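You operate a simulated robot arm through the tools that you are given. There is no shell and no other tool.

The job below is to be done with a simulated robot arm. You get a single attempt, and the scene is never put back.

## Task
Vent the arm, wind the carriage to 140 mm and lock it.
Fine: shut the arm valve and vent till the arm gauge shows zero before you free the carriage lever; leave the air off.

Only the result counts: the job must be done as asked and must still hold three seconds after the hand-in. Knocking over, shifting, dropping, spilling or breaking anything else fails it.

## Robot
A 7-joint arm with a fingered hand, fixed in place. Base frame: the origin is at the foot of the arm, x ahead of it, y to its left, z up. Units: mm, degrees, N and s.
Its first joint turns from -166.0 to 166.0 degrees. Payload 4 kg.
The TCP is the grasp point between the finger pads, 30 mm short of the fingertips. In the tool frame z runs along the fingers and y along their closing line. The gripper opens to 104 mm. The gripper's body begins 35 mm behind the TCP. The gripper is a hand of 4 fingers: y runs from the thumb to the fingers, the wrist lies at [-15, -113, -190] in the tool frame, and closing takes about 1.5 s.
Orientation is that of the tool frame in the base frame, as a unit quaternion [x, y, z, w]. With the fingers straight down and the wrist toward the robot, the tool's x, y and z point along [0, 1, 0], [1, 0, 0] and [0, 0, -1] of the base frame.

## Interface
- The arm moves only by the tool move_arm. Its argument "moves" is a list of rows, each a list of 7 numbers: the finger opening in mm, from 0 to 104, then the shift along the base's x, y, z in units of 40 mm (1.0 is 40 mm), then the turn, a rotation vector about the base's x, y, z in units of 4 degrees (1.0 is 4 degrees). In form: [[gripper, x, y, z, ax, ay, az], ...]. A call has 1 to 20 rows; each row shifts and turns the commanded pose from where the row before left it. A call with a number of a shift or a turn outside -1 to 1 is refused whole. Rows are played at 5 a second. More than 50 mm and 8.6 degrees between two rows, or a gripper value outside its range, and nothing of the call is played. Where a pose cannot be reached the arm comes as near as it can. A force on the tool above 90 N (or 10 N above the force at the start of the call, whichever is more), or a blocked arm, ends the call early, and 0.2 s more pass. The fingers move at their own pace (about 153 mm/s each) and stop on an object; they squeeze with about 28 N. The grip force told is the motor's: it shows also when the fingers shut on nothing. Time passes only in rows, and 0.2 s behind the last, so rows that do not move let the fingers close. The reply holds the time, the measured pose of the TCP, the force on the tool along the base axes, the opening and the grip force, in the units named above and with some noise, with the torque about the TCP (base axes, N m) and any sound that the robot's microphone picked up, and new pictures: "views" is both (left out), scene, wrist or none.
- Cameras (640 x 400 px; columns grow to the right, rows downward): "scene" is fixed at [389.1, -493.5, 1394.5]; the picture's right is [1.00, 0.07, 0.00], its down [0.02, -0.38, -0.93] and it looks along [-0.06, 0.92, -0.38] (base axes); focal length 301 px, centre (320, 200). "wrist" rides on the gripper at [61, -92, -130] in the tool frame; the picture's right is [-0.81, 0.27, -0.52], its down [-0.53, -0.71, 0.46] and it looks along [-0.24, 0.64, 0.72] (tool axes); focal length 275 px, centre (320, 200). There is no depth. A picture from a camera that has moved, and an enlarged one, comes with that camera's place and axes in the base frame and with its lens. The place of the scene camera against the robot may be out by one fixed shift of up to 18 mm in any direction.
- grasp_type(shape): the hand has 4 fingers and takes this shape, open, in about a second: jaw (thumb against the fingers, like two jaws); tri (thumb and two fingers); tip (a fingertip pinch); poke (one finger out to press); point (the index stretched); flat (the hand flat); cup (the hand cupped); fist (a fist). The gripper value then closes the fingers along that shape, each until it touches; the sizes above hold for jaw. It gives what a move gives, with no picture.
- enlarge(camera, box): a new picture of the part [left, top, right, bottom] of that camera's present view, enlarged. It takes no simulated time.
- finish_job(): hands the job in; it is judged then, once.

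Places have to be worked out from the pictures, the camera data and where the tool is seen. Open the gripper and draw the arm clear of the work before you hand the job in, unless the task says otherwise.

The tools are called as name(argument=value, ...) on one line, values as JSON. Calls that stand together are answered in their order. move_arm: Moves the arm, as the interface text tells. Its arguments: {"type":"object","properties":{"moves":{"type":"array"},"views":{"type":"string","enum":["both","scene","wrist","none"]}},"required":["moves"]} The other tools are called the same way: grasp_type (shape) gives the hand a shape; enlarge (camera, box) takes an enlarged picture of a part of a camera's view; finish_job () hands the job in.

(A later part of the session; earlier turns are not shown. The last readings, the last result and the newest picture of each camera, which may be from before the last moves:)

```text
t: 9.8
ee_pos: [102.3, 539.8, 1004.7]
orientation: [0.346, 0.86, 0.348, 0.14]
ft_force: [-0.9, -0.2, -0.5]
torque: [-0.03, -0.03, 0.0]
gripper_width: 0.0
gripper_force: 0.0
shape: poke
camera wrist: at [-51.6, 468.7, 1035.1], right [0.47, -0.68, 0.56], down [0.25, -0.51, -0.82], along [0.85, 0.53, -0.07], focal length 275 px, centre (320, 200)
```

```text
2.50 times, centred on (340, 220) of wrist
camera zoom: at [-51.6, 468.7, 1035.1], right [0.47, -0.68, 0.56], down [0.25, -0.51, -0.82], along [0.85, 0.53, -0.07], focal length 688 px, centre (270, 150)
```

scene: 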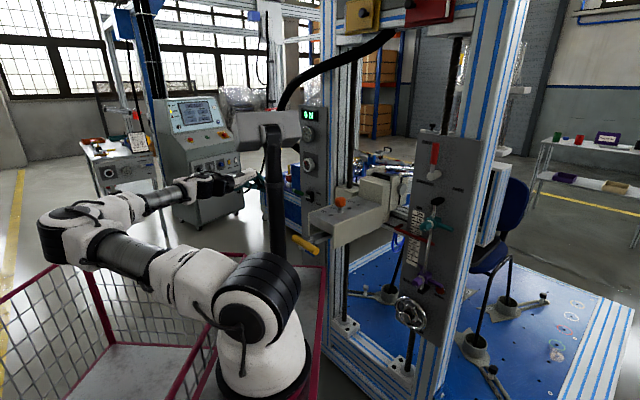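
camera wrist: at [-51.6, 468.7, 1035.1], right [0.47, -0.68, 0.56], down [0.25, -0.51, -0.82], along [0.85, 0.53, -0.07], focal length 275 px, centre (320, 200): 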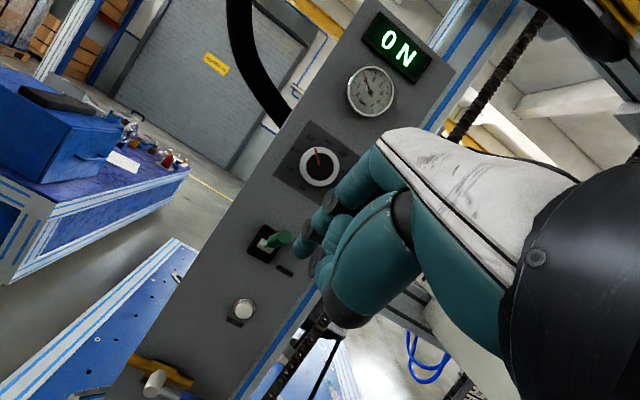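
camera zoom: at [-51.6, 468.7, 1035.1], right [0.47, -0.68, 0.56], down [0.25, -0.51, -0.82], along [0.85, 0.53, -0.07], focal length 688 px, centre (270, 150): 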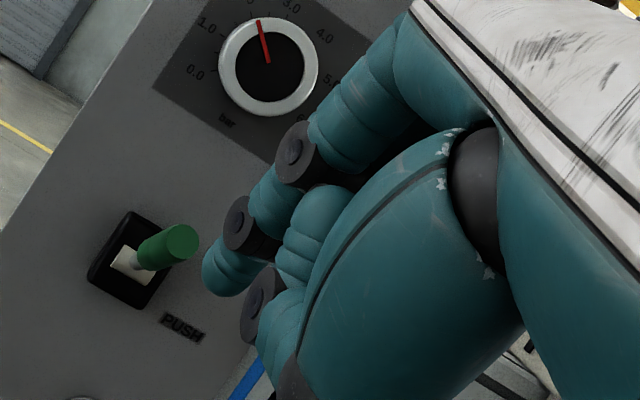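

Gripper value 104 keeps the poke shape. I'll reduce the tilt to about 20°, so the wrist stays high over the cart rim, and descend to a standoff in front of the valve at about (160,560,800). Then I'll check the elbow clearance.

move_arm(moves=[[104, 0.15, 0.06, -0.6, -0.719, 0.695, 0], [104, 0.15, 0.06, -0.6, -0.719, 0.695, 0], [104, 0.15, 0.06, -0.6, -0.719, 0.695, 0], [104, 0.15, 0.06, -0.6, -0.719, 0.695, 0], [104, 0.15, 0.06, -0.6, -0.719, 0.695, 0], [104, 0.15, 0.06, -0.6, -0.719, 0.695, 0], [104, 0.3, 0.1, -0.7, 0, 0, 0], [104, 0.3, 0.1, -0.7, 0, 0, 0]])

```text
t: 11.6
ee_pos: [160.9, 563.5, 805.3]
orientation: [0.369, 0.913, 0.161, 0.065]
ft_force: [0.3, 0.2, -0.5]
torque: [-0.01, -0.02, -0.01]
gripper_width: 0.1
gripper_force: 0.0
shape: poke
camera wrist: at [26.4, 511.8, 896.7], right [0.64, -0.5, 0.58], down [0.03, -0.74, -0.67], along [0.77, 0.45, -0.46], focal length 275 px, centre (320, 200)
```

scene: 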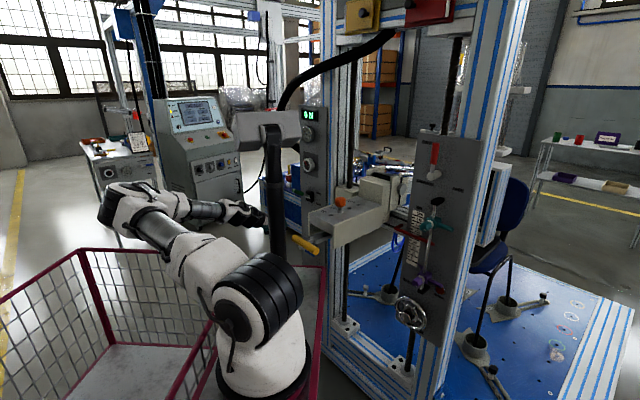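
wrist: 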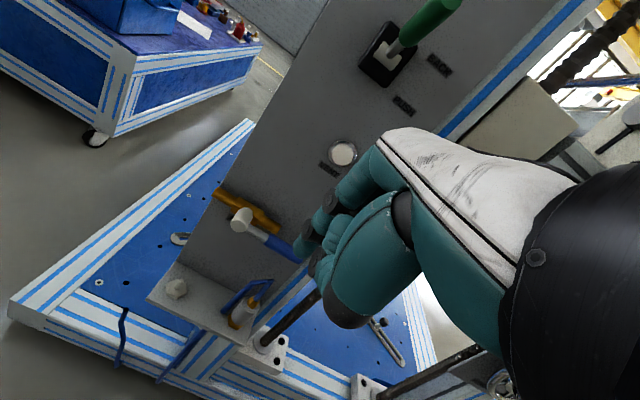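

The arm is fine: elbow high and left of the column. I'll zoom on the valve and shelf from here to check for labels or a stop.

enlarge(camera="wrist", box=[160, 160, 340, 340])

enlarge(camera="wrist", box=[200, 180, 300, 270])

enlarge(camera="scene", box=[60, 160, 280, 320])

```text
2.22 times, centred on (250, 250) of wrist
camera zoom: at [26.4, 511.8, 896.7], right [0.64, -0.5, 0.58], down [0.03, -0.74, -0.67], along [0.77, 0.45, -0.46], focal length 612 px, centre (476, 89)
```

zoom: 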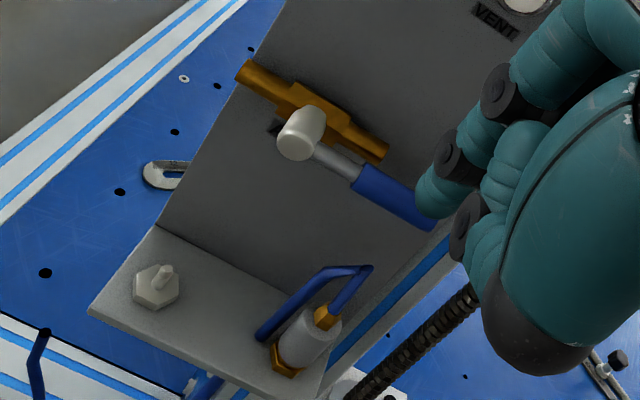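

```text
4.44 times, centred on (250, 225) of wrist
camera zoom: at [26.4, 511.8, 896.7], right [0.64, -0.5, 0.58], down [0.03, -0.74, -0.67], along [0.77, 0.45, -0.46], focal length 1224 px, centre (631, 89)
```

zoom: 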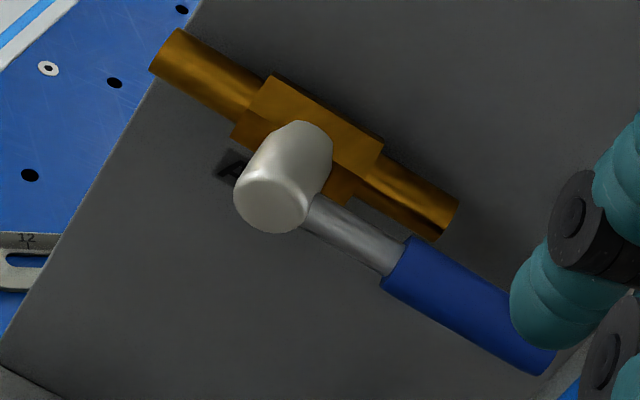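

```text
2.50 times, centred on (170, 240) of scene
camera zoom: at [389.1, -493.5, 1394.5], right [1.0, 0.07, 0.0], down [0.02, -0.38, -0.93], along [-0.06, 0.92, -0.38], focal length 753 px, centre (695, 100)
```

zoom: 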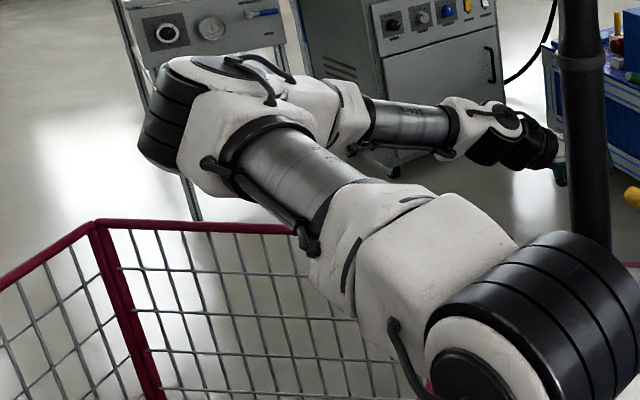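

A label starting with "A" is behind the valve hub, which fits the arm valve. I'll bring the fingertip to just above the blue handle near its end, at about (290,653,690).

move_arm(moves=[[104, 0.64, 0.37, -0.4, 0, 0, 0], [104, 0.64, 0.37, -0.4, 0, 0, 0], [104, 0.64, 0.37, -0.45, 0, 0, 0], [104, 0.64, 0.37, -0.45, 0, 0, 0], [104, 0.64, 0.38, -0.45, 0, 0, 0], [104, 0, 0, 0, 0, 0, 0]])

enlarge(camera="wrist", box=[200, 160, 380, 340])

```text
t: 13.0
ee_pos: [288.9, 636.1, 718.1]
orientation: [0.368, 0.914, 0.161, 0.064]
ft_force: [-0.8, 0.0, -0.3]
torque: [0.02, -0.01, 0.0]
gripper_width: 0.0
gripper_force: 0.1
shape: poke
camera wrist: at [154.3, 584.3, 809.2], right [0.64, -0.5, 0.58], down [0.03, -0.74, -0.67], along [0.77, 0.45, -0.46], focal length 275 px, centre (320, 200)
```

scene: 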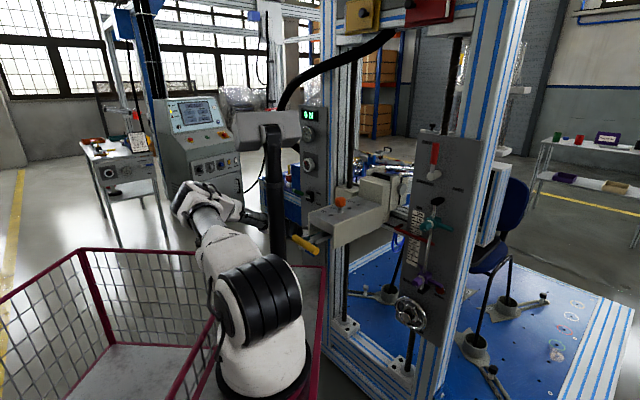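
wrist: 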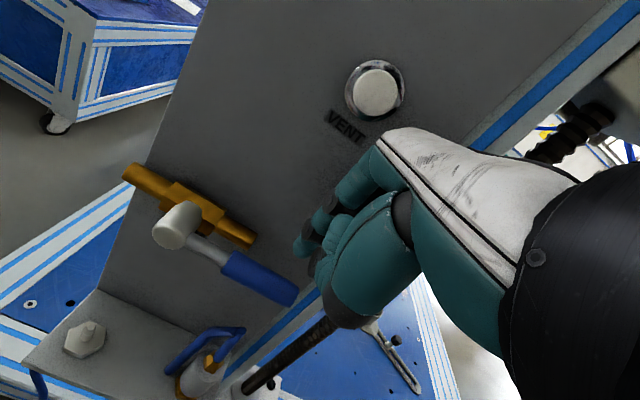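

```text
2.22 times, centred on (290, 250) of wrist
camera zoom: at [154.3, 584.3, 809.2], right [0.64, -0.5, 0.58], down [0.03, -0.74, -0.67], along [0.77, 0.45, -0.46], focal length 612 px, centre (387, 89)
```

zoom: 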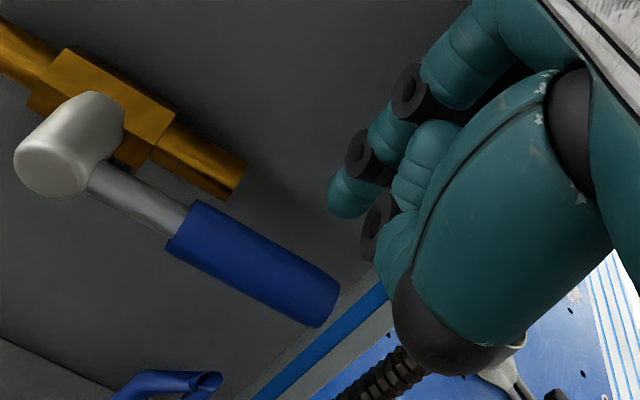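

The fingertip is right above the blue handle, about 35-40 mm up. I'll lower it gently and watch the force for contact.

move_arm(moves=[[104, 0, 0, -0.25, 0, 0, 0], [104, 0, 0, -0.25, 0, 0, 0], [104, 0, 0, -0.25, 0, 0, 0], [104, 0, 0, -0.1, 0, 0, 0], [104, 0, 0, -0.1, 0, 0, 0], [104, 0, 0, -0.1, 0, 0, 0]], views="wrist")

enlarge(camera="wrist", box=[200, 160, 380, 340])

```text
t: 14.4
ee_pos: [292.3, 639.6, 685.1]
orientation: [0.369, 0.911, 0.17, 0.067]
ft_force: [8.8, -1.4, 65.0]
torque: [0.68, -0.13, -0.06]
gripper_width: 0.2
gripper_force: 0.1
shape: poke
camera wrist: at [156.5, 587.4, 774.7], right [0.63, -0.51, 0.58], down [0.03, -0.73, -0.68], along [0.77, 0.45, -0.45], focal length 275 px, centre (320, 200)
```

wrist: 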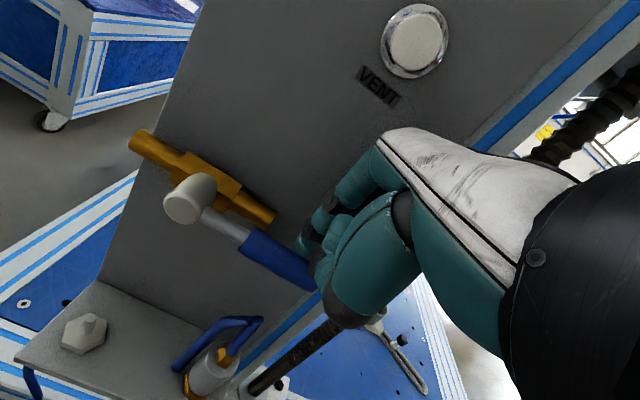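

```text
2.22 times, centred on (290, 250) of wrist
camera zoom: at [156.5, 587.4, 774.7], right [0.63, -0.51, 0.58], down [0.03, -0.73, -0.68], along [0.77, 0.45, -0.45], focal length 612 px, centre (387, 89)
```

zoom: 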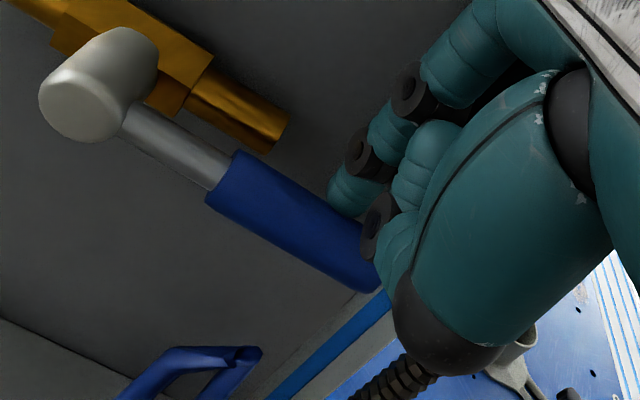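

The handle took 65 N from above without moving, so it must turn the other way (upward) to shut. I'll lift off, back away, tilt to 44° and line the finger up so it can slide under the handle, clearing the blue tube loop on the shelf.

move_arm(moves=[[104, 0, 0, 0.525, 0, 0, 0], [104, 0, 0, 0.525, 0, 0, 0], [104, -0.66, -0.694, 0, 0, 0, 0], [104, -0.66, -0.694, 0, 0, 0, 0], [104, 0.053, 0.089, -0.166, 0.719, -0.695, 0], [104, 0.053, 0.089, -0.166, 0.719, -0.695, 0], [104, 0.053, 0.089, -0.166, 0.719, -0.695, 0], [104, 0.053, 0.089, -0.166, 0.719, -0.695, 0], [104, 0.053, 0.089, -0.166, 0.719, -0.695, 0], [104, 0.053, 0.089, -0.166, 0.719, -0.695, 0], [104, 0, 0, 0, 0, 0, 0]])

enlarge(camera="wrist", box=[180, 160, 380, 340])

enlarge(camera="scene", box=[160, 120, 320, 300])

```text
t: 16.8
ee_pos: [253.6, 588.9, 683.4]
orientation: [0.372, 0.87, 0.294, 0.135]
ft_force: [0.0, -0.2, 0.2]
torque: [0.01, -0.02, 0.01]
gripper_width: 0.0
gripper_force: 0.0
shape: poke
out of reach, approached as far as the arm can: row 5, 6
camera wrist: at [100.4, 530.0, 729.3], right [0.48, -0.65, 0.59], down [0.17, -0.59, -0.79], along [0.86, 0.48, -0.17], focal length 275 px, centre (320, 200)
```

scene: 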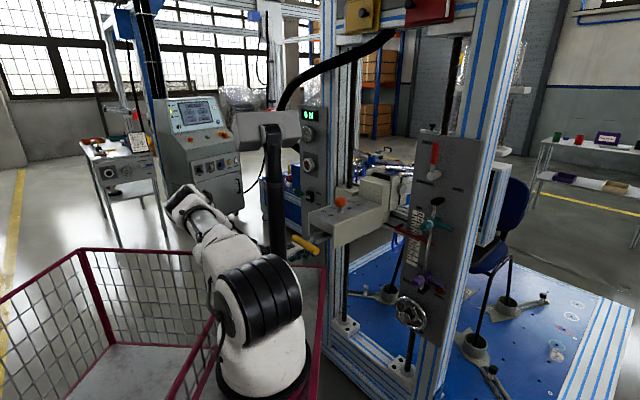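
wrist: 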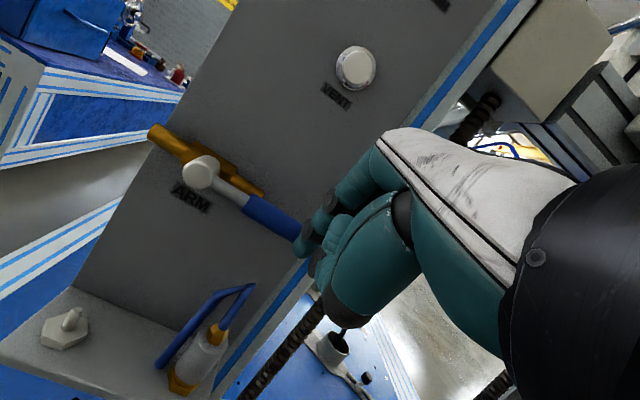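

```text
2.22 times, centred on (280, 250) of wrist
camera zoom: at [100.4, 530.0, 729.3], right [0.48, -0.65, 0.59], down [0.17, -0.59, -0.79], along [0.86, 0.48, -0.17], focal length 612 px, centre (409, 89)
```

zoom: 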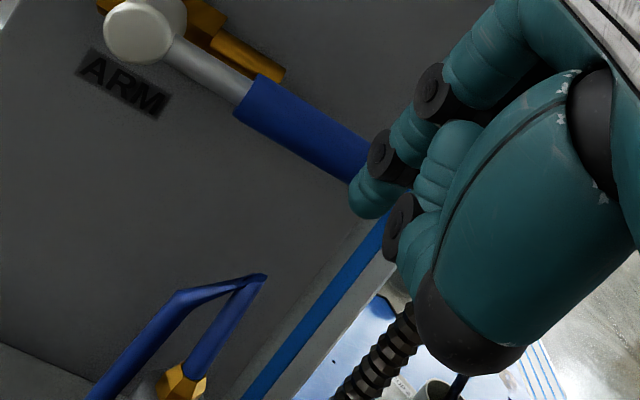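

```text
2.22 times, centred on (240, 210) of scene
camera zoom: at [389.1, -493.5, 1394.5], right [1.0, 0.07, 0.0], down [0.02, -0.38, -0.93], along [-0.06, 0.92, -0.38], focal length 670 px, centre (498, 178)
```

zoom: 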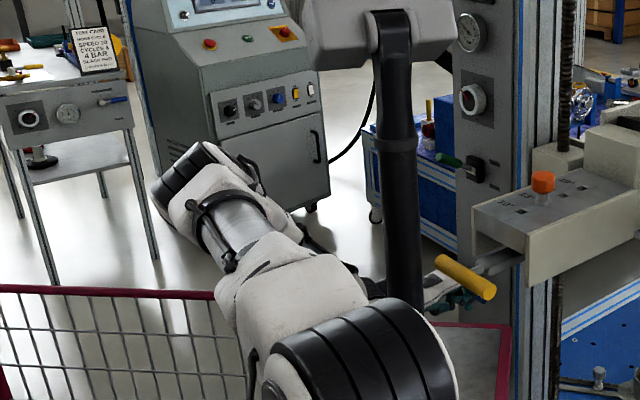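

The label by the valve reads "ARM", so it's the right one. The reach limit left the tilt at about 38°, which still works. I'll slide the finger in under the handle at about 75 mm radius.

move_arm(moves=[[104, 0.172, 0.2425, -0.256, 0, 0, 0], [104, 0.172, 0.2425, -0.256, 0, 0, 0], [104, 0.172, 0.2425, -0.256, 0, 0, 0], [104, 0.172, 0.2425, -0.256, 0, 0, 0], [104, 0, 0, 0, 0, 0, 0]], views="wrist")

enlarge(camera="wrist", box=[200, 160, 380, 320])

```text
t: 18.0
ee_pos: [280.9, 618.8, 671.8]
orientation: [0.371, 0.871, 0.292, 0.134]
ft_force: [-24.4, -21.8, 3.2]
torque: [-0.3, 0.38, 0.2]
gripper_width: 0.0
gripper_force: 0.0
shape: poke
out of reach, approached as far as the arm can: row 2, 3, 4
camera wrist: at [128.0, 558.9, 719.3], right [0.48, -0.65, 0.59], down [0.17, -0.6, -0.79], along [0.86, 0.48, -0.18], focal length 275 px, centre (320, 200)
```

wrist: 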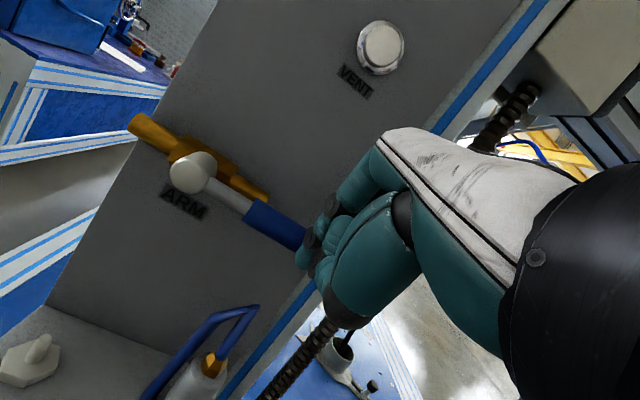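

```text
2.50 times, centred on (290, 240) of wrist
camera zoom: at [128.0, 558.9, 719.3], right [0.48, -0.65, 0.59], down [0.17, -0.6, -0.79], along [0.86, 0.48, -0.18], focal length 688 px, centre (395, 100)
```

zoom: 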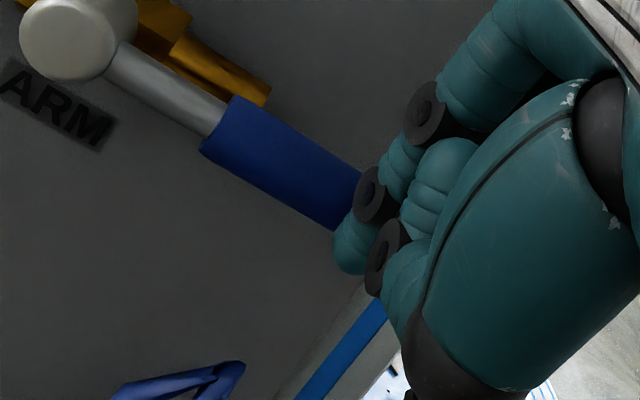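

The arm can't go lower at this tilt (probably the wrist joint limit), and the finger is only pressing on the front of the handle. I'll back off, straighten the hand to about 20° tilt, and switch to a fingertip pinch so I can grip the handle front-to-back and lift it through its arc.

move_arm(moves=[[104, -0.35, -0.37, 0.1, 0, 0, 0], [104, -0.35, -0.37, 0.4, 0, 0, 0], [104, 0, 0, 0.5, -0.719, 0.695, 0], [104, 0, 0, 0.5, -0.719, 0.695, 0], [104, 0, 0, 0.5, -0.719, 0.695, 0], [104, 0, 0, 0.5, -0.719, 0.695, 0], [104, 0, 0, 0, 0, 0, 0]], views="none")

grasp_type(shape="tip")

enlarge(camera="wrist", box=[0, 0, 640, 400])

enlarge(camera="wrist", box=[240, 140, 420, 360])

```text
t: 19.6
ee_pos: [254.1, 590.0, 771.7]
orientation: [0.384, 0.904, 0.167, 0.087]
ft_force: [-0.3, -0.1, 0.8]
torque: [0.0, 0.02, 0.0]
gripper_width: 0.2
gripper_force: 0.0
shape: poke
```

```text
t: 20.5
ee_pos: [254.9, 590.3, 772.3]
orientation: [0.384, 0.904, 0.168, 0.086]
ft_force: [-0.8, -0.8, 1.3]
torque: [0.01, 0.0, 0.01]
gripper_width: 103.9
gripper_force: 0.1
shape: tip
```

```text
1.00 times, centred on (320, 200) of wrist (not enlarged: the box is as wide or as high as the picture)
camera zoom: at [114.4, 543.8, 857.5], right [0.6, -0.53, 0.6], down [0.02, -0.74, -0.67], along [0.8, 0.41, -0.43], focal length 275 px, centre (320, 200)
```

zoom: 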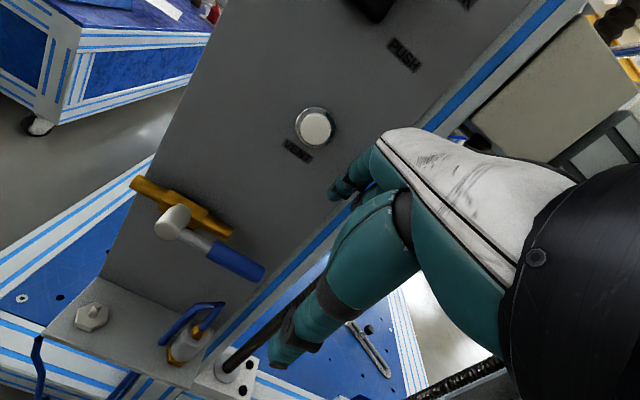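

```text
1.82 times, centred on (330, 250) of wrist
camera zoom: at [114.4, 543.8, 857.5], right [0.6, -0.53, 0.6], down [0.02, -0.74, -0.67], along [0.8, 0.41, -0.43], focal length 500 px, centre (302, 109)
```

zoom: 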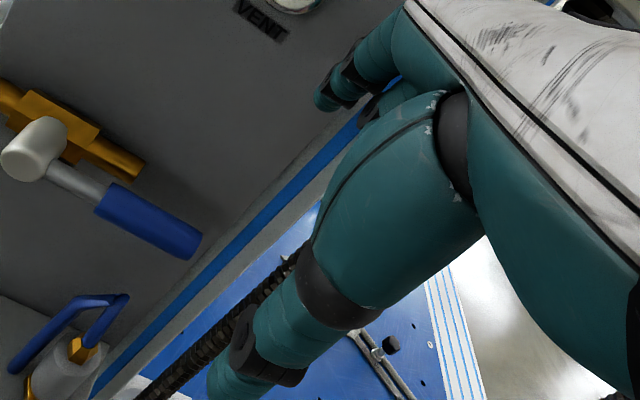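

The tip shape opens thumb and index. I'll set the opening to about 40 mm and hover over the handle, at about (288,649,740), to check how the fingers straddle it before going down.

move_arm(moves=[[40, 0.2, 0.36, 0, 0, 0, 0], [40, 0.2, 0.36, -0.2, 0, 0, 0], [40, 0.2, 0.36, -0.3, 0, 0, 0], [40, 0.225, 0.38, -0.3, 0, 0, 0], [40, 0, 0, 0, 0, 0, 0]])

enlarge(camera="wrist", box=[220, 140, 420, 340])

```text
t: 21.7
ee_pos: [288.1, 649.8, 740.2]
orientation: [0.382, 0.904, 0.168, 0.087]
ft_force: [-2.5, -3.6, 1.0]
torque: [0.04, -0.04, -0.05]
gripper_width: 38.3
gripper_force: 0.0
shape: tip
camera wrist: at [147.8, 603.3, 826.9], right [0.6, -0.53, 0.61], down [0.02, -0.74, -0.67], along [0.8, 0.41, -0.43], focal length 275 px, centre (320, 200)
```

scene: 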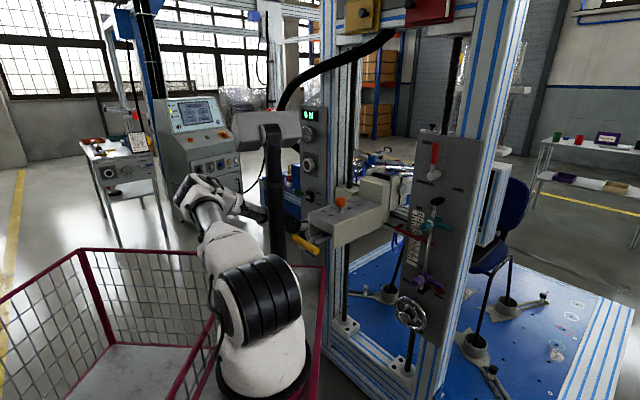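
wrist: 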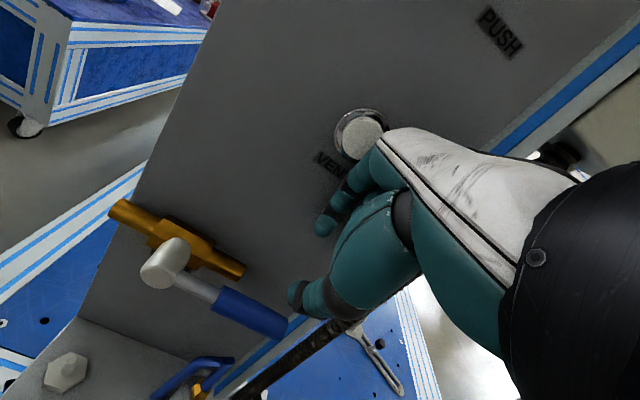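

```text
2.00 times, centred on (320, 240) of wrist
camera zoom: at [147.8, 603.3, 826.9], right [0.6, -0.53, 0.61], down [0.02, -0.74, -0.67], along [0.8, 0.41, -0.43], focal length 551 px, centre (320, 120)
```

zoom: 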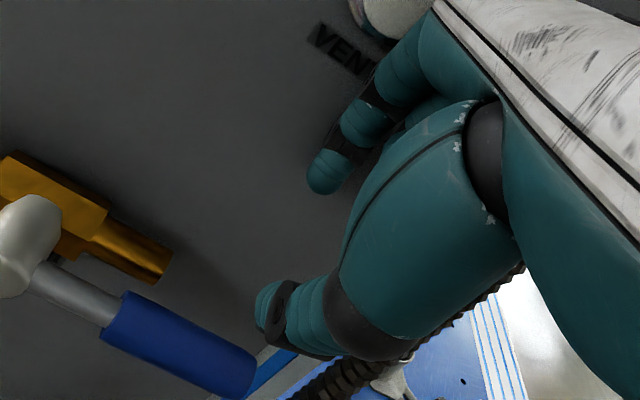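

Thumb and index sit about ±20 mm around the TCP, and the light 4 N load suggests the hand back is grazing something near the VENT button. I'll descend straight so the handle goes between thumb and index.

move_arm(moves=[[40, 0, 0, -0.4, 0, 0, 0], [40, 0, 0, -0.4, 0, 0, 0], [40, 0, 0, -0.4, 0, 0, 0], [40, 0, 0, -0.4, 0, 0, 0], [40, 0, 0, -0.4, 0, 0, 0], [40, 0, 0, 0, 0, 0, 0]], views="wrist")

enlarge(camera="wrist", box=[220, 140, 420, 340])

```text
t: 23.1
ee_pos: [289.6, 649.0, 659.8]
orientation: [0.383, 0.905, 0.167, 0.087]
ft_force: [-1.8, -4.2, 2.5]
torque: [0.01, -0.08, -0.04]
gripper_width: 37.8
gripper_force: 0.1
shape: tip
camera wrist: at [148.9, 602.5, 746.4], right [0.59, -0.53, 0.61], down [0.02, -0.74, -0.67], along [0.8, 0.41, -0.43], focal length 275 px, centre (320, 200)
```

wrist: 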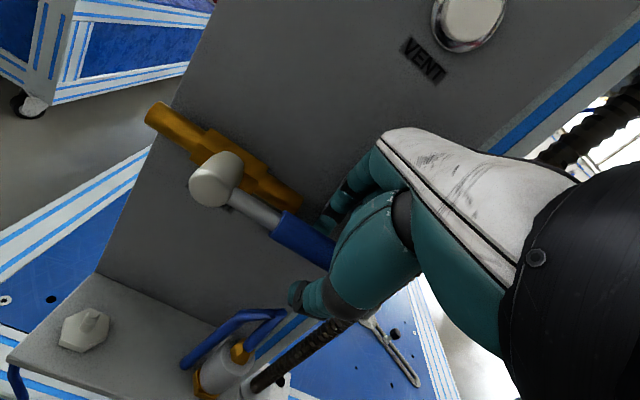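

```text
2.00 times, centred on (320, 240) of wrist
camera zoom: at [148.9, 602.5, 746.4], right [0.59, -0.53, 0.61], down [0.02, -0.74, -0.67], along [0.8, 0.41, -0.43], focal length 551 px, centre (320, 120)
```

zoom: 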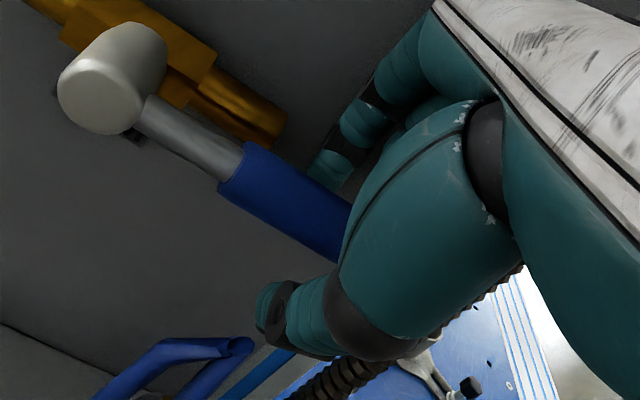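

The index is behind the blue handle and the thumb in front, so the straddle is right. Now I'll close the pinch on the handle.

move_arm(moves=[[0, 0, 0, 0, 0, 0, 0], [0, 0, 0, 0, 0, 0, 0], [0, 0, 0, 0, 0, 0, 0], [0, 0, 0, 0, 0, 0, 0], [0, 0, 0, 0, 0, 0, 0]], views="wrist")

enlarge(camera="wrist", box=[220, 140, 420, 340])

```text
t: 24.3
ee_pos: [287.9, 648.3, 661.6]
orientation: [0.383, 0.905, 0.166, 0.086]
ft_force: [-6.4, -10.6, -4.0]
torque: [-0.25, 0.0, 0.01]
gripper_width: 16.5
gripper_force: 28.0
shape: tip
camera wrist: at [148.2, 602.2, 746.3], right [0.6, -0.53, 0.61], down [0.02, -0.74, -0.67], along [0.8, 0.41, -0.43], focal length 275 px, centre (320, 200)
```

wrist: 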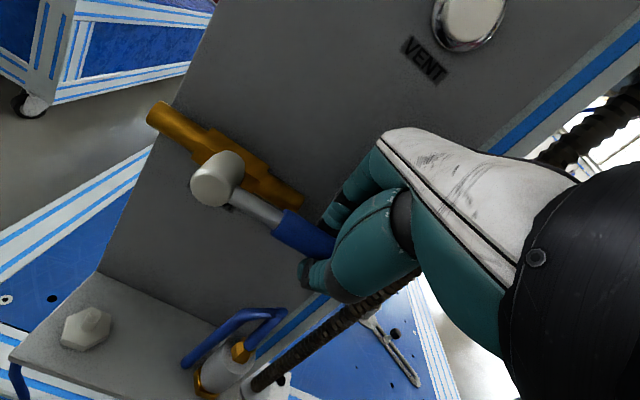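

```text
2.00 times, centred on (320, 240) of wrist
camera zoom: at [148.2, 602.2, 746.3], right [0.6, -0.53, 0.61], down [0.02, -0.74, -0.67], along [0.8, 0.41, -0.43], focal length 551 px, centre (320, 120)
```

zoom: 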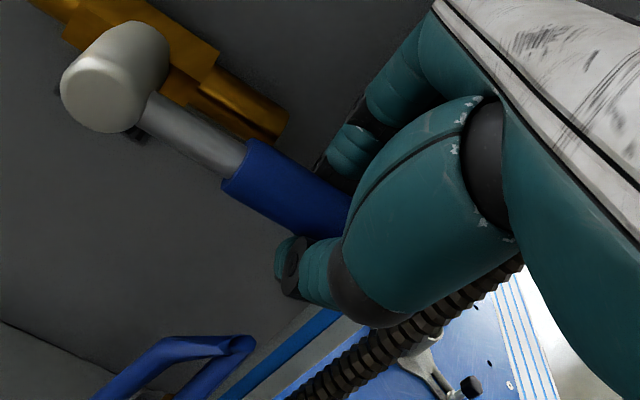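

The pinch holds the handle (16.5 mm wide). I'll now lift it along the first 30° of its arc and check the force and whether the handle follows.

move_arm(moves=[[0, -0.02, 0.019, 0.325, 0, 0, 0], [0, -0.061, 0.059, 0.315, 0, 0, 0], [0, -0.1, 0.095, 0.2965, 0, 0, 0], [0, 0, 0, 0, 0, 0, 0]], views="wrist")

enlarge(camera="wrist", box=[180, 100, 420, 340])

```text
t: 25.3
ee_pos: [282.5, 656.1, 697.3]
orientation: [0.383, 0.904, 0.168, 0.088]
ft_force: [-1.3, -22.5, 1.1]
torque: [-0.47, -0.24, -0.12]
gripper_width: 15.7
gripper_force: 28.0
shape: tip
camera wrist: at [141.6, 609.5, 784.3], right [0.59, -0.53, 0.61], down [0.02, -0.74, -0.67], along [0.8, 0.41, -0.43], focal length 275 px, centre (320, 200)
```

wrist: 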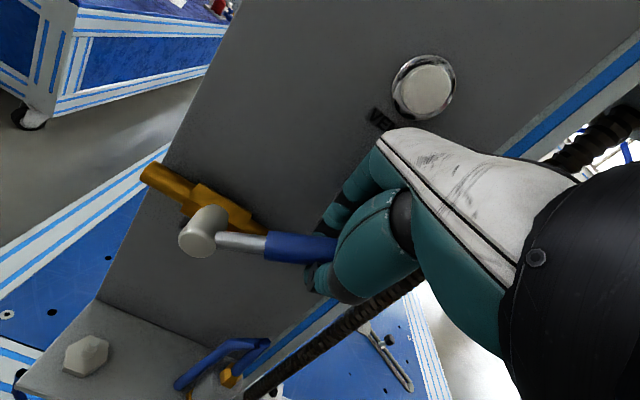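

```text
1.67 times, centred on (300, 220) of wrist
camera zoom: at [141.6, 609.5, 784.3], right [0.59, -0.53, 0.61], down [0.02, -0.74, -0.67], along [0.8, 0.41, -0.43], focal length 459 px, centre (353, 167)
```

zoom: 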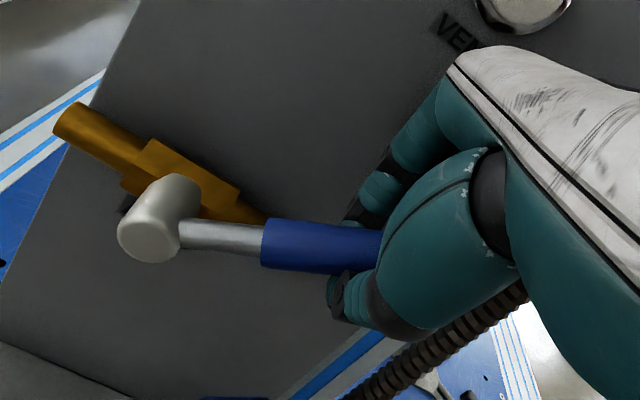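

The handle follows, now about 28° up, with moderate side force. I'll continue the arc to about 60°, with a small correction away from the panel.

move_arm(moves=[[0, -0.145, 0.068, 0.285, 0, 0, 0], [0, -0.179, 0.171, 0.2475, 0, 0, 0], [0, -0.206, 0.197, 0.2, 0, 0, 0], [0, 0, 0, 0, 0, 0, 0]], views="wrist")

enlarge(camera="wrist", box=[180, 100, 420, 340])

```text
t: 26.3
ee_pos: [260.3, 673.0, 727.2]
orientation: [0.383, 0.904, 0.168, 0.086]
ft_force: [0.5, 0.5, -0.4]
torque: [0.0, -0.01, 0.0]
gripper_width: 12.3
gripper_force: 27.7
shape: tip
camera wrist: at [119.6, 627.2, 813.8], right [0.6, -0.53, 0.6], down [0.02, -0.74, -0.67], along [0.8, 0.42, -0.43], focal length 275 px, centre (320, 200)
```

wrist: 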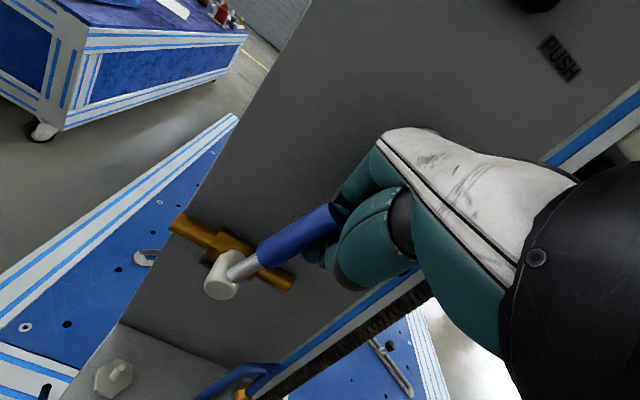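

```text
1.67 times, centred on (300, 220) of wrist
camera zoom: at [119.6, 627.2, 813.8], right [0.6, -0.53, 0.6], down [0.02, -0.74, -0.67], along [0.8, 0.42, -0.43], focal length 459 px, centre (353, 167)
```

zoom: 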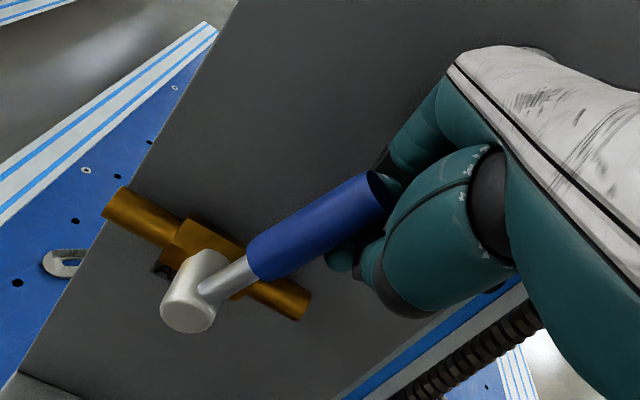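

The handle is now about 75° up and the pinch has slipped to its end. The closed fingertips sit just right of it, so I'll push left along the panel to finish the turn to 90°.

move_arm(moves=[[0, -0.145, 0.138, 0, 0, 0, 0], [0, -0.145, 0.138, 0, 0, 0, 0], [0, -0.145, 0.138, 0, 0, 0, 0], [0, 0, 0, 0, 0, 0, 0]], views="wrist")

enlarge(camera="wrist", box=[180, 100, 420, 340])

```text
t: 27.3
ee_pos: [245.6, 688.4, 727.1]
orientation: [0.385, 0.903, 0.166, 0.089]
ft_force: [12.6, -15.0, 1.0]
torque: [-0.23, -0.2, -0.03]
gripper_width: 12.1
gripper_force: 27.5
shape: tip
camera wrist: at [105.3, 642.9, 812.5], right [0.59, -0.53, 0.61], down [0.02, -0.74, -0.67], along [0.81, 0.41, -0.43], focal length 275 px, centre (320, 200)
```

wrist: 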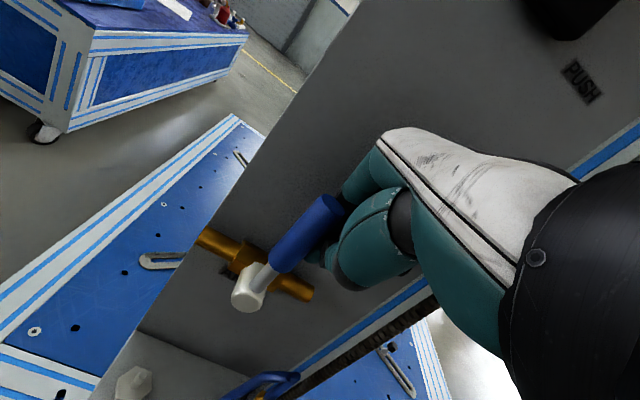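

```text
1.67 times, centred on (300, 220) of wrist
camera zoom: at [105.3, 642.9, 812.5], right [0.59, -0.53, 0.61], down [0.02, -0.74, -0.67], along [0.81, 0.41, -0.43], focal length 459 px, centre (353, 167)
```

zoom: 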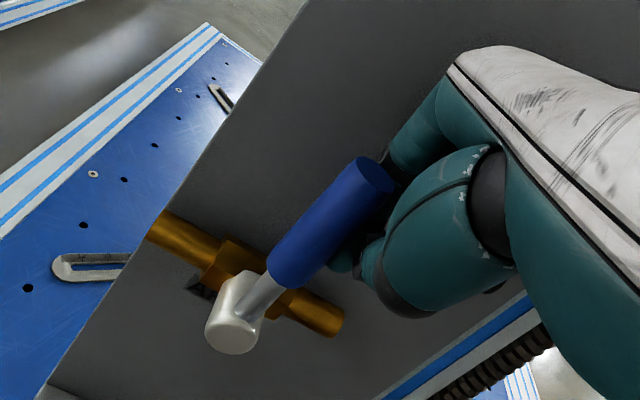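

The handle is vertical (about 88-90°) and resisting with about 20 N, so it looks to be at its stop. I'll push slightly more to confirm and check the display and gauge in the scene view.

move_arm(moves=[[0, -0.09, 0.086, 0, 0, 0, 0], [0, 0, 0, 0, 0, 0, 0]], views="none")

enlarge(camera="scene", box=[295, 100, 345, 160])

enlarge(camera="wrist", box=[180, 100, 420, 340])

```text
t: 27.9
ee_pos: [246.0, 690.2, 727.0]
orientation: [0.385, 0.903, 0.167, 0.088]
ft_force: [28.6, -32.4, 3.6]
torque: [-0.51, -0.41, -0.07]
gripper_width: 11.8
gripper_force: 27.6
shape: tip
```

```text
6.67 times, centred on (320, 130) of scene
camera zoom: at [389.1, -493.5, 1394.5], right [1.0, 0.07, 0.0], down [0.02, -0.38, -0.93], along [-0.06, 0.92, -0.38], focal length 2008 px, centre (320, 667)
```

zoom: 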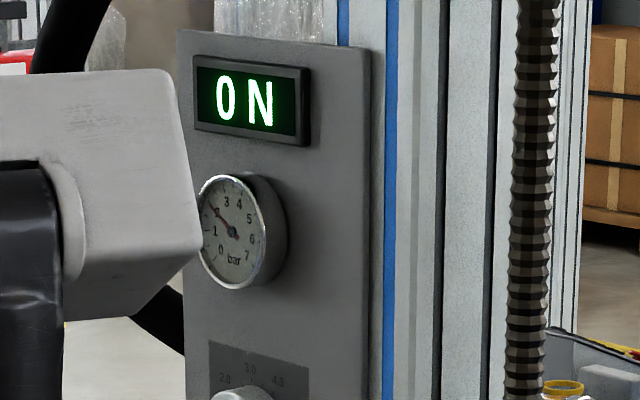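

```text
1.67 times, centred on (300, 220) of wrist
camera zoom: at [104.0, 645.3, 812.3], right [0.59, -0.53, 0.61], down [0.02, -0.74, -0.67], along [0.81, 0.41, -0.43], focal length 459 px, centre (353, 167)
```

zoom: 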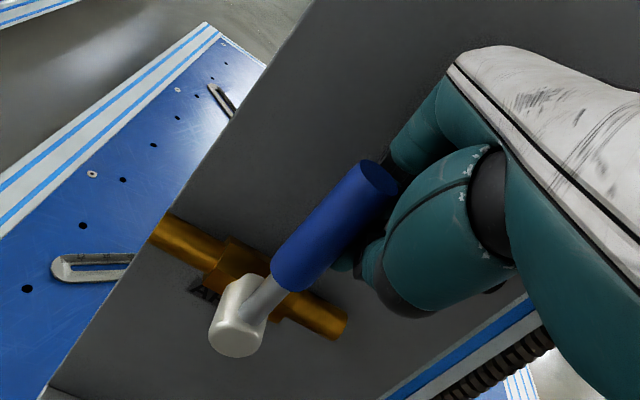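

The handle holds at its stop (43 N, no more motion), so the arm valve is shut; the gauge still shows 2 bar. I'll move off to the right, back away from the panel and rise to prepare for the VENT button.

move_arm(moves=[[0, 0.3, -0.29, 0, 0, 0, 0], [0, 0.3, -0.29, 0, 0, 0, 0], [0, -0.5, -0.52, 0, 0, 0, 0], [0, -0.5, -0.52, 0.2, 0, 0, 0], [0, -0.5, -0.52, 0.4, 0, 0, 0], [0, 0, 0, 0.8, 0, 0, 0], [0, 0, 0, 0.8, 0, 0, 0], [0, 0, 0, 0, 0, 0, 0]])

grasp_type(shape="poke")

```text
t: 29.7
ee_pos: [202.9, 606.4, 815.3]
orientation: [0.383, 0.904, 0.167, 0.088]
ft_force: [-0.2, 0.1, 0.7]
torque: [0.01, 0.01, -0.01]
gripper_width: 12.1
gripper_force: 28.4
shape: tip
camera wrist: at [63.0, 560.0, 902.2], right [0.6, -0.53, 0.61], down [0.02, -0.74, -0.67], along [0.8, 0.41, -0.43], focal length 275 px, centre (320, 200)
```

scene: 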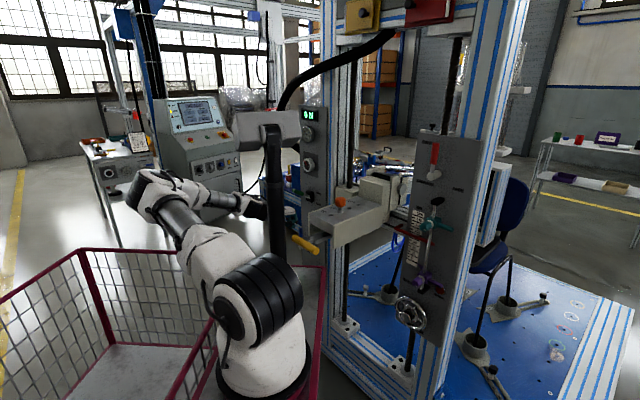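
wrist: 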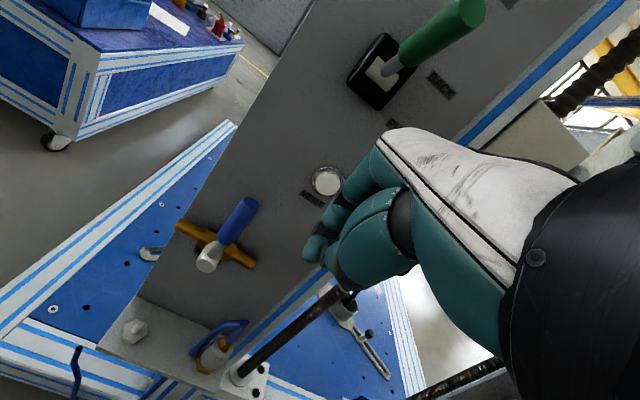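

```text
t: 30.6
ee_pos: [201.9, 606.0, 816.9]
orientation: [0.384, 0.904, 0.167, 0.088]
ft_force: [-0.1, 0.0, 0.3]
torque: [-0.02, 0.01, 0.01]
gripper_width: 0.2
gripper_force: 0.0
shape: poke
```

The valve handle stays vertical (shut). Now I'll tilt the poking hand toward the panel and place the fingertip about 25 mm in front of the VENT button at (302,692,795).

move_arm(moves=[[104, 0.369, 0.2315, 0, 0.69, -0.72, 0], [104, 0.369, 0.2315, 0, 0.69, -0.72, 0], [104, 0.369, 0.2315, -0.02, 0.69, -0.72, 0], [104, 0.369, 0.2315, -0.02, 0.69, -0.72, 0], [104, 0.369, 0.2315, -0.03, 0.69, -0.72, 0], [104, 0, 0, 0, 0, 0, 0]])

enlarge(camera="wrist", box=[220, 120, 400, 320])

```text
t: 32.0
ee_pos: [277.2, 654.8, 811.6]
orientation: [0.368, 0.859, 0.321, 0.152]
ft_force: [-0.1, -0.8, 0.3]
torque: [0.01, -0.01, 0.02]
gripper_width: 0.0
gripper_force: 0.1
shape: poke
camera wrist: at [121.2, 592.7, 847.0], right [0.44, -0.67, 0.59], down [0.21, -0.56, -0.8], along [0.87, 0.48, -0.11], focal length 275 px, centre (320, 200)
```

scene: 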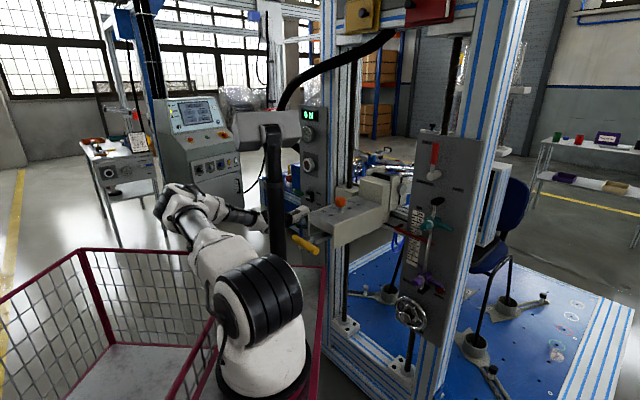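
wrist: 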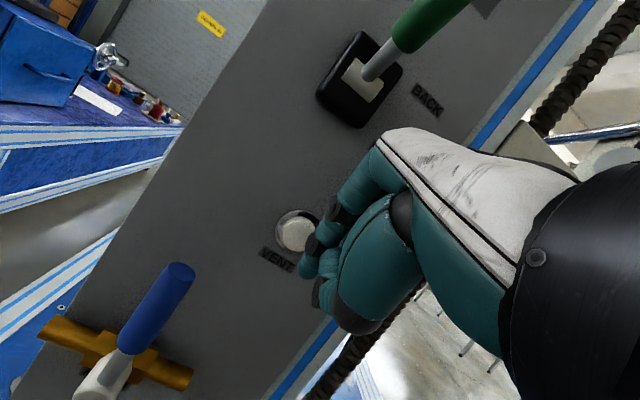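

```text
2.00 times, centred on (310, 220) of wrist
camera zoom: at [121.2, 592.7, 847.0], right [0.44, -0.67, 0.59], down [0.21, -0.56, -0.8], along [0.87, 0.48, -0.11], focal length 551 px, centre (340, 160)
```

zoom: 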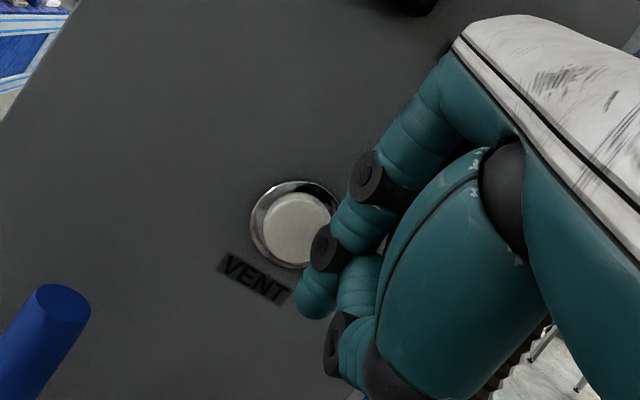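

The fingertip looks more flexed than before, so I'll wait a moment with the hand held still and look again before pressing.

move_arm(moves=[[104, 0, 0, 0, 0, 0, 0], [104, 0, 0, 0, 0, 0, 0], [104, 0, 0, 0, 0, 0, 0]], views="none")

enlarge(camera="wrist", box=[260, 140, 420, 300])

```text
t: 32.8
ee_pos: [276.8, 654.0, 812.1]
orientation: [0.366, 0.86, 0.321, 0.152]
ft_force: [0.0, -0.4, 0.0]
torque: [0.0, 0.0, 0.04]
gripper_width: 0.2
gripper_force: 0.0
shape: poke
```

```text
2.50 times, centred on (340, 220) of wrist
camera zoom: at [121.2, 592.6, 847.0], right [0.44, -0.67, 0.59], down [0.21, -0.56, -0.8], along [0.87, 0.48, -0.11], focal length 688 px, centre (270, 150)
```

zoom: 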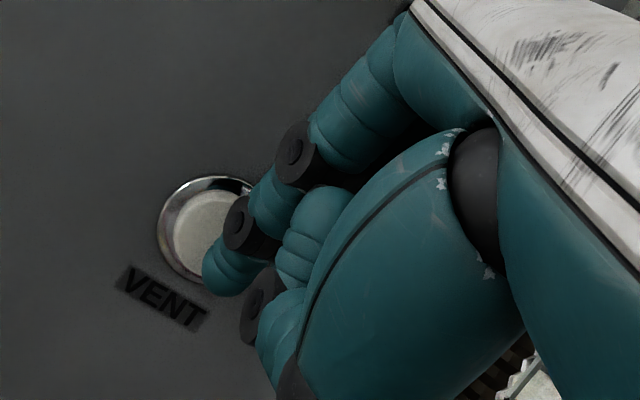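

The index is now fully extended and aligned with the VENT button (a ≈ -260, z ≈ 791). I'll press straight in toward the panel in small steps.

move_arm(moves=[[104, 0.138, 0.145, 0, 0, 0, 0], [104, 0.138, 0.145, 0, 0, 0, 0], [104, 0.052, 0.054, 0, 0, 0, 0], [104, 0.052, 0.054, 0, 0, 0, 0], [104, 0.052, 0.054, 0, 0, 0, 0]], views="none")

enlarge(camera="wrist", box=[260, 140, 420, 300])

enlarge(camera="scene", box=[295, 100, 345, 160])

```text
t: 34.0
ee_pos: [290.9, 670.8, 812.8]
orientation: [0.367, 0.86, 0.321, 0.152]
ft_force: [-18.3, -17.7, 6.6]
torque: [-0.2, 0.13, -0.01]
gripper_width: 0.0
gripper_force: 0.0
shape: poke
heard: click
```

```text
2.50 times, centred on (340, 220) of wrist
camera zoom: at [136.5, 609.8, 848.5], right [0.45, -0.67, 0.59], down [0.21, -0.56, -0.8], along [0.87, 0.48, -0.11], focal length 688 px, centre (270, 150)
```

zoom: 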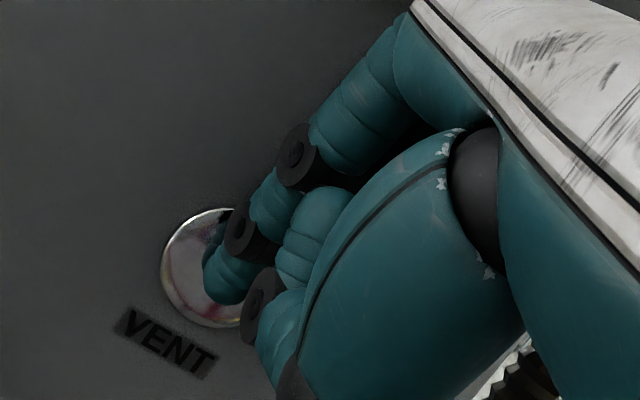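

```text
6.67 times, centred on (320, 130) of scene
camera zoom: at [389.1, -493.5, 1394.5], right [1.0, 0.07, 0.0], down [0.02, -0.38, -0.93], along [-0.06, 0.92, -0.38], focal length 2008 px, centre (320, 667)
```

zoom: 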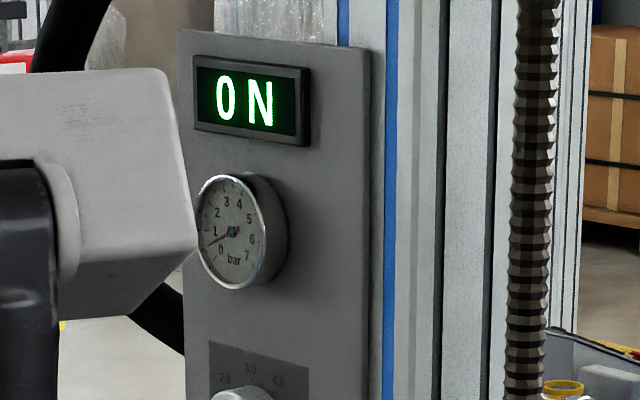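

The button clicked and the gauge is falling, about 0.6 bar now. I'll hold the press for a few seconds.

move_arm(moves=[[104, 0, 0, 0, 0, 0, 0], [104, 0, 0, 0, 0, 0, 0], [104, 0, 0, 0, 0, 0, 0], [104, 0, 0, 0, 0, 0, 0], [104, 0, 0, 0, 0, 0, 0], [104, 0, 0, 0, 0, 0, 0], [104, 0, 0, 0, 0, 0, 0], [104, 0, 0, 0, 0, 0, 0], [104, 0, 0, 0, 0, 0, 0], [104, 0, 0, 0, 0, 0, 0], [104, 0, 0, 0, 0, 0, 0], [104, 0, 0, 0, 0, 0, 0], [104, 0, 0, 0, 0, 0, 0], [104, 0, 0, 0, 0, 0, 0], [104, 0, 0, 0, 0, 0, 0], [104, 0, 0, 0, 0, 0, 0]], views="none")

enlarge(camera="scene", box=[300, 120, 320, 140])

```text
t: 37.4
ee_pos: [292.6, 672.7, 812.6]
orientation: [0.366, 0.86, 0.321, 0.151]
ft_force: [-26.0, -12.7, 3.7]
torque: [-0.14, 0.39, 0.22]
gripper_width: 0.2
gripper_force: 0.0
shape: poke
```

```text
16.00 times, centred on (310, 130) of scene
camera zoom: at [389.1, -493.5, 1394.5], right [1.0, 0.07, 0.0], down [0.02, -0.38, -0.93], along [-0.06, 0.92, -0.38], focal length 4820 px, centre (480, 1320)
```

zoom: 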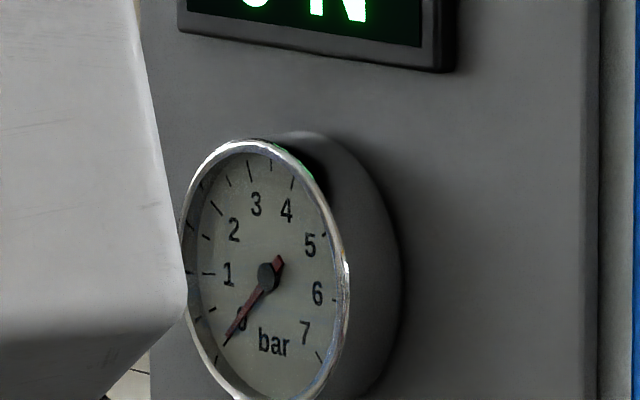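

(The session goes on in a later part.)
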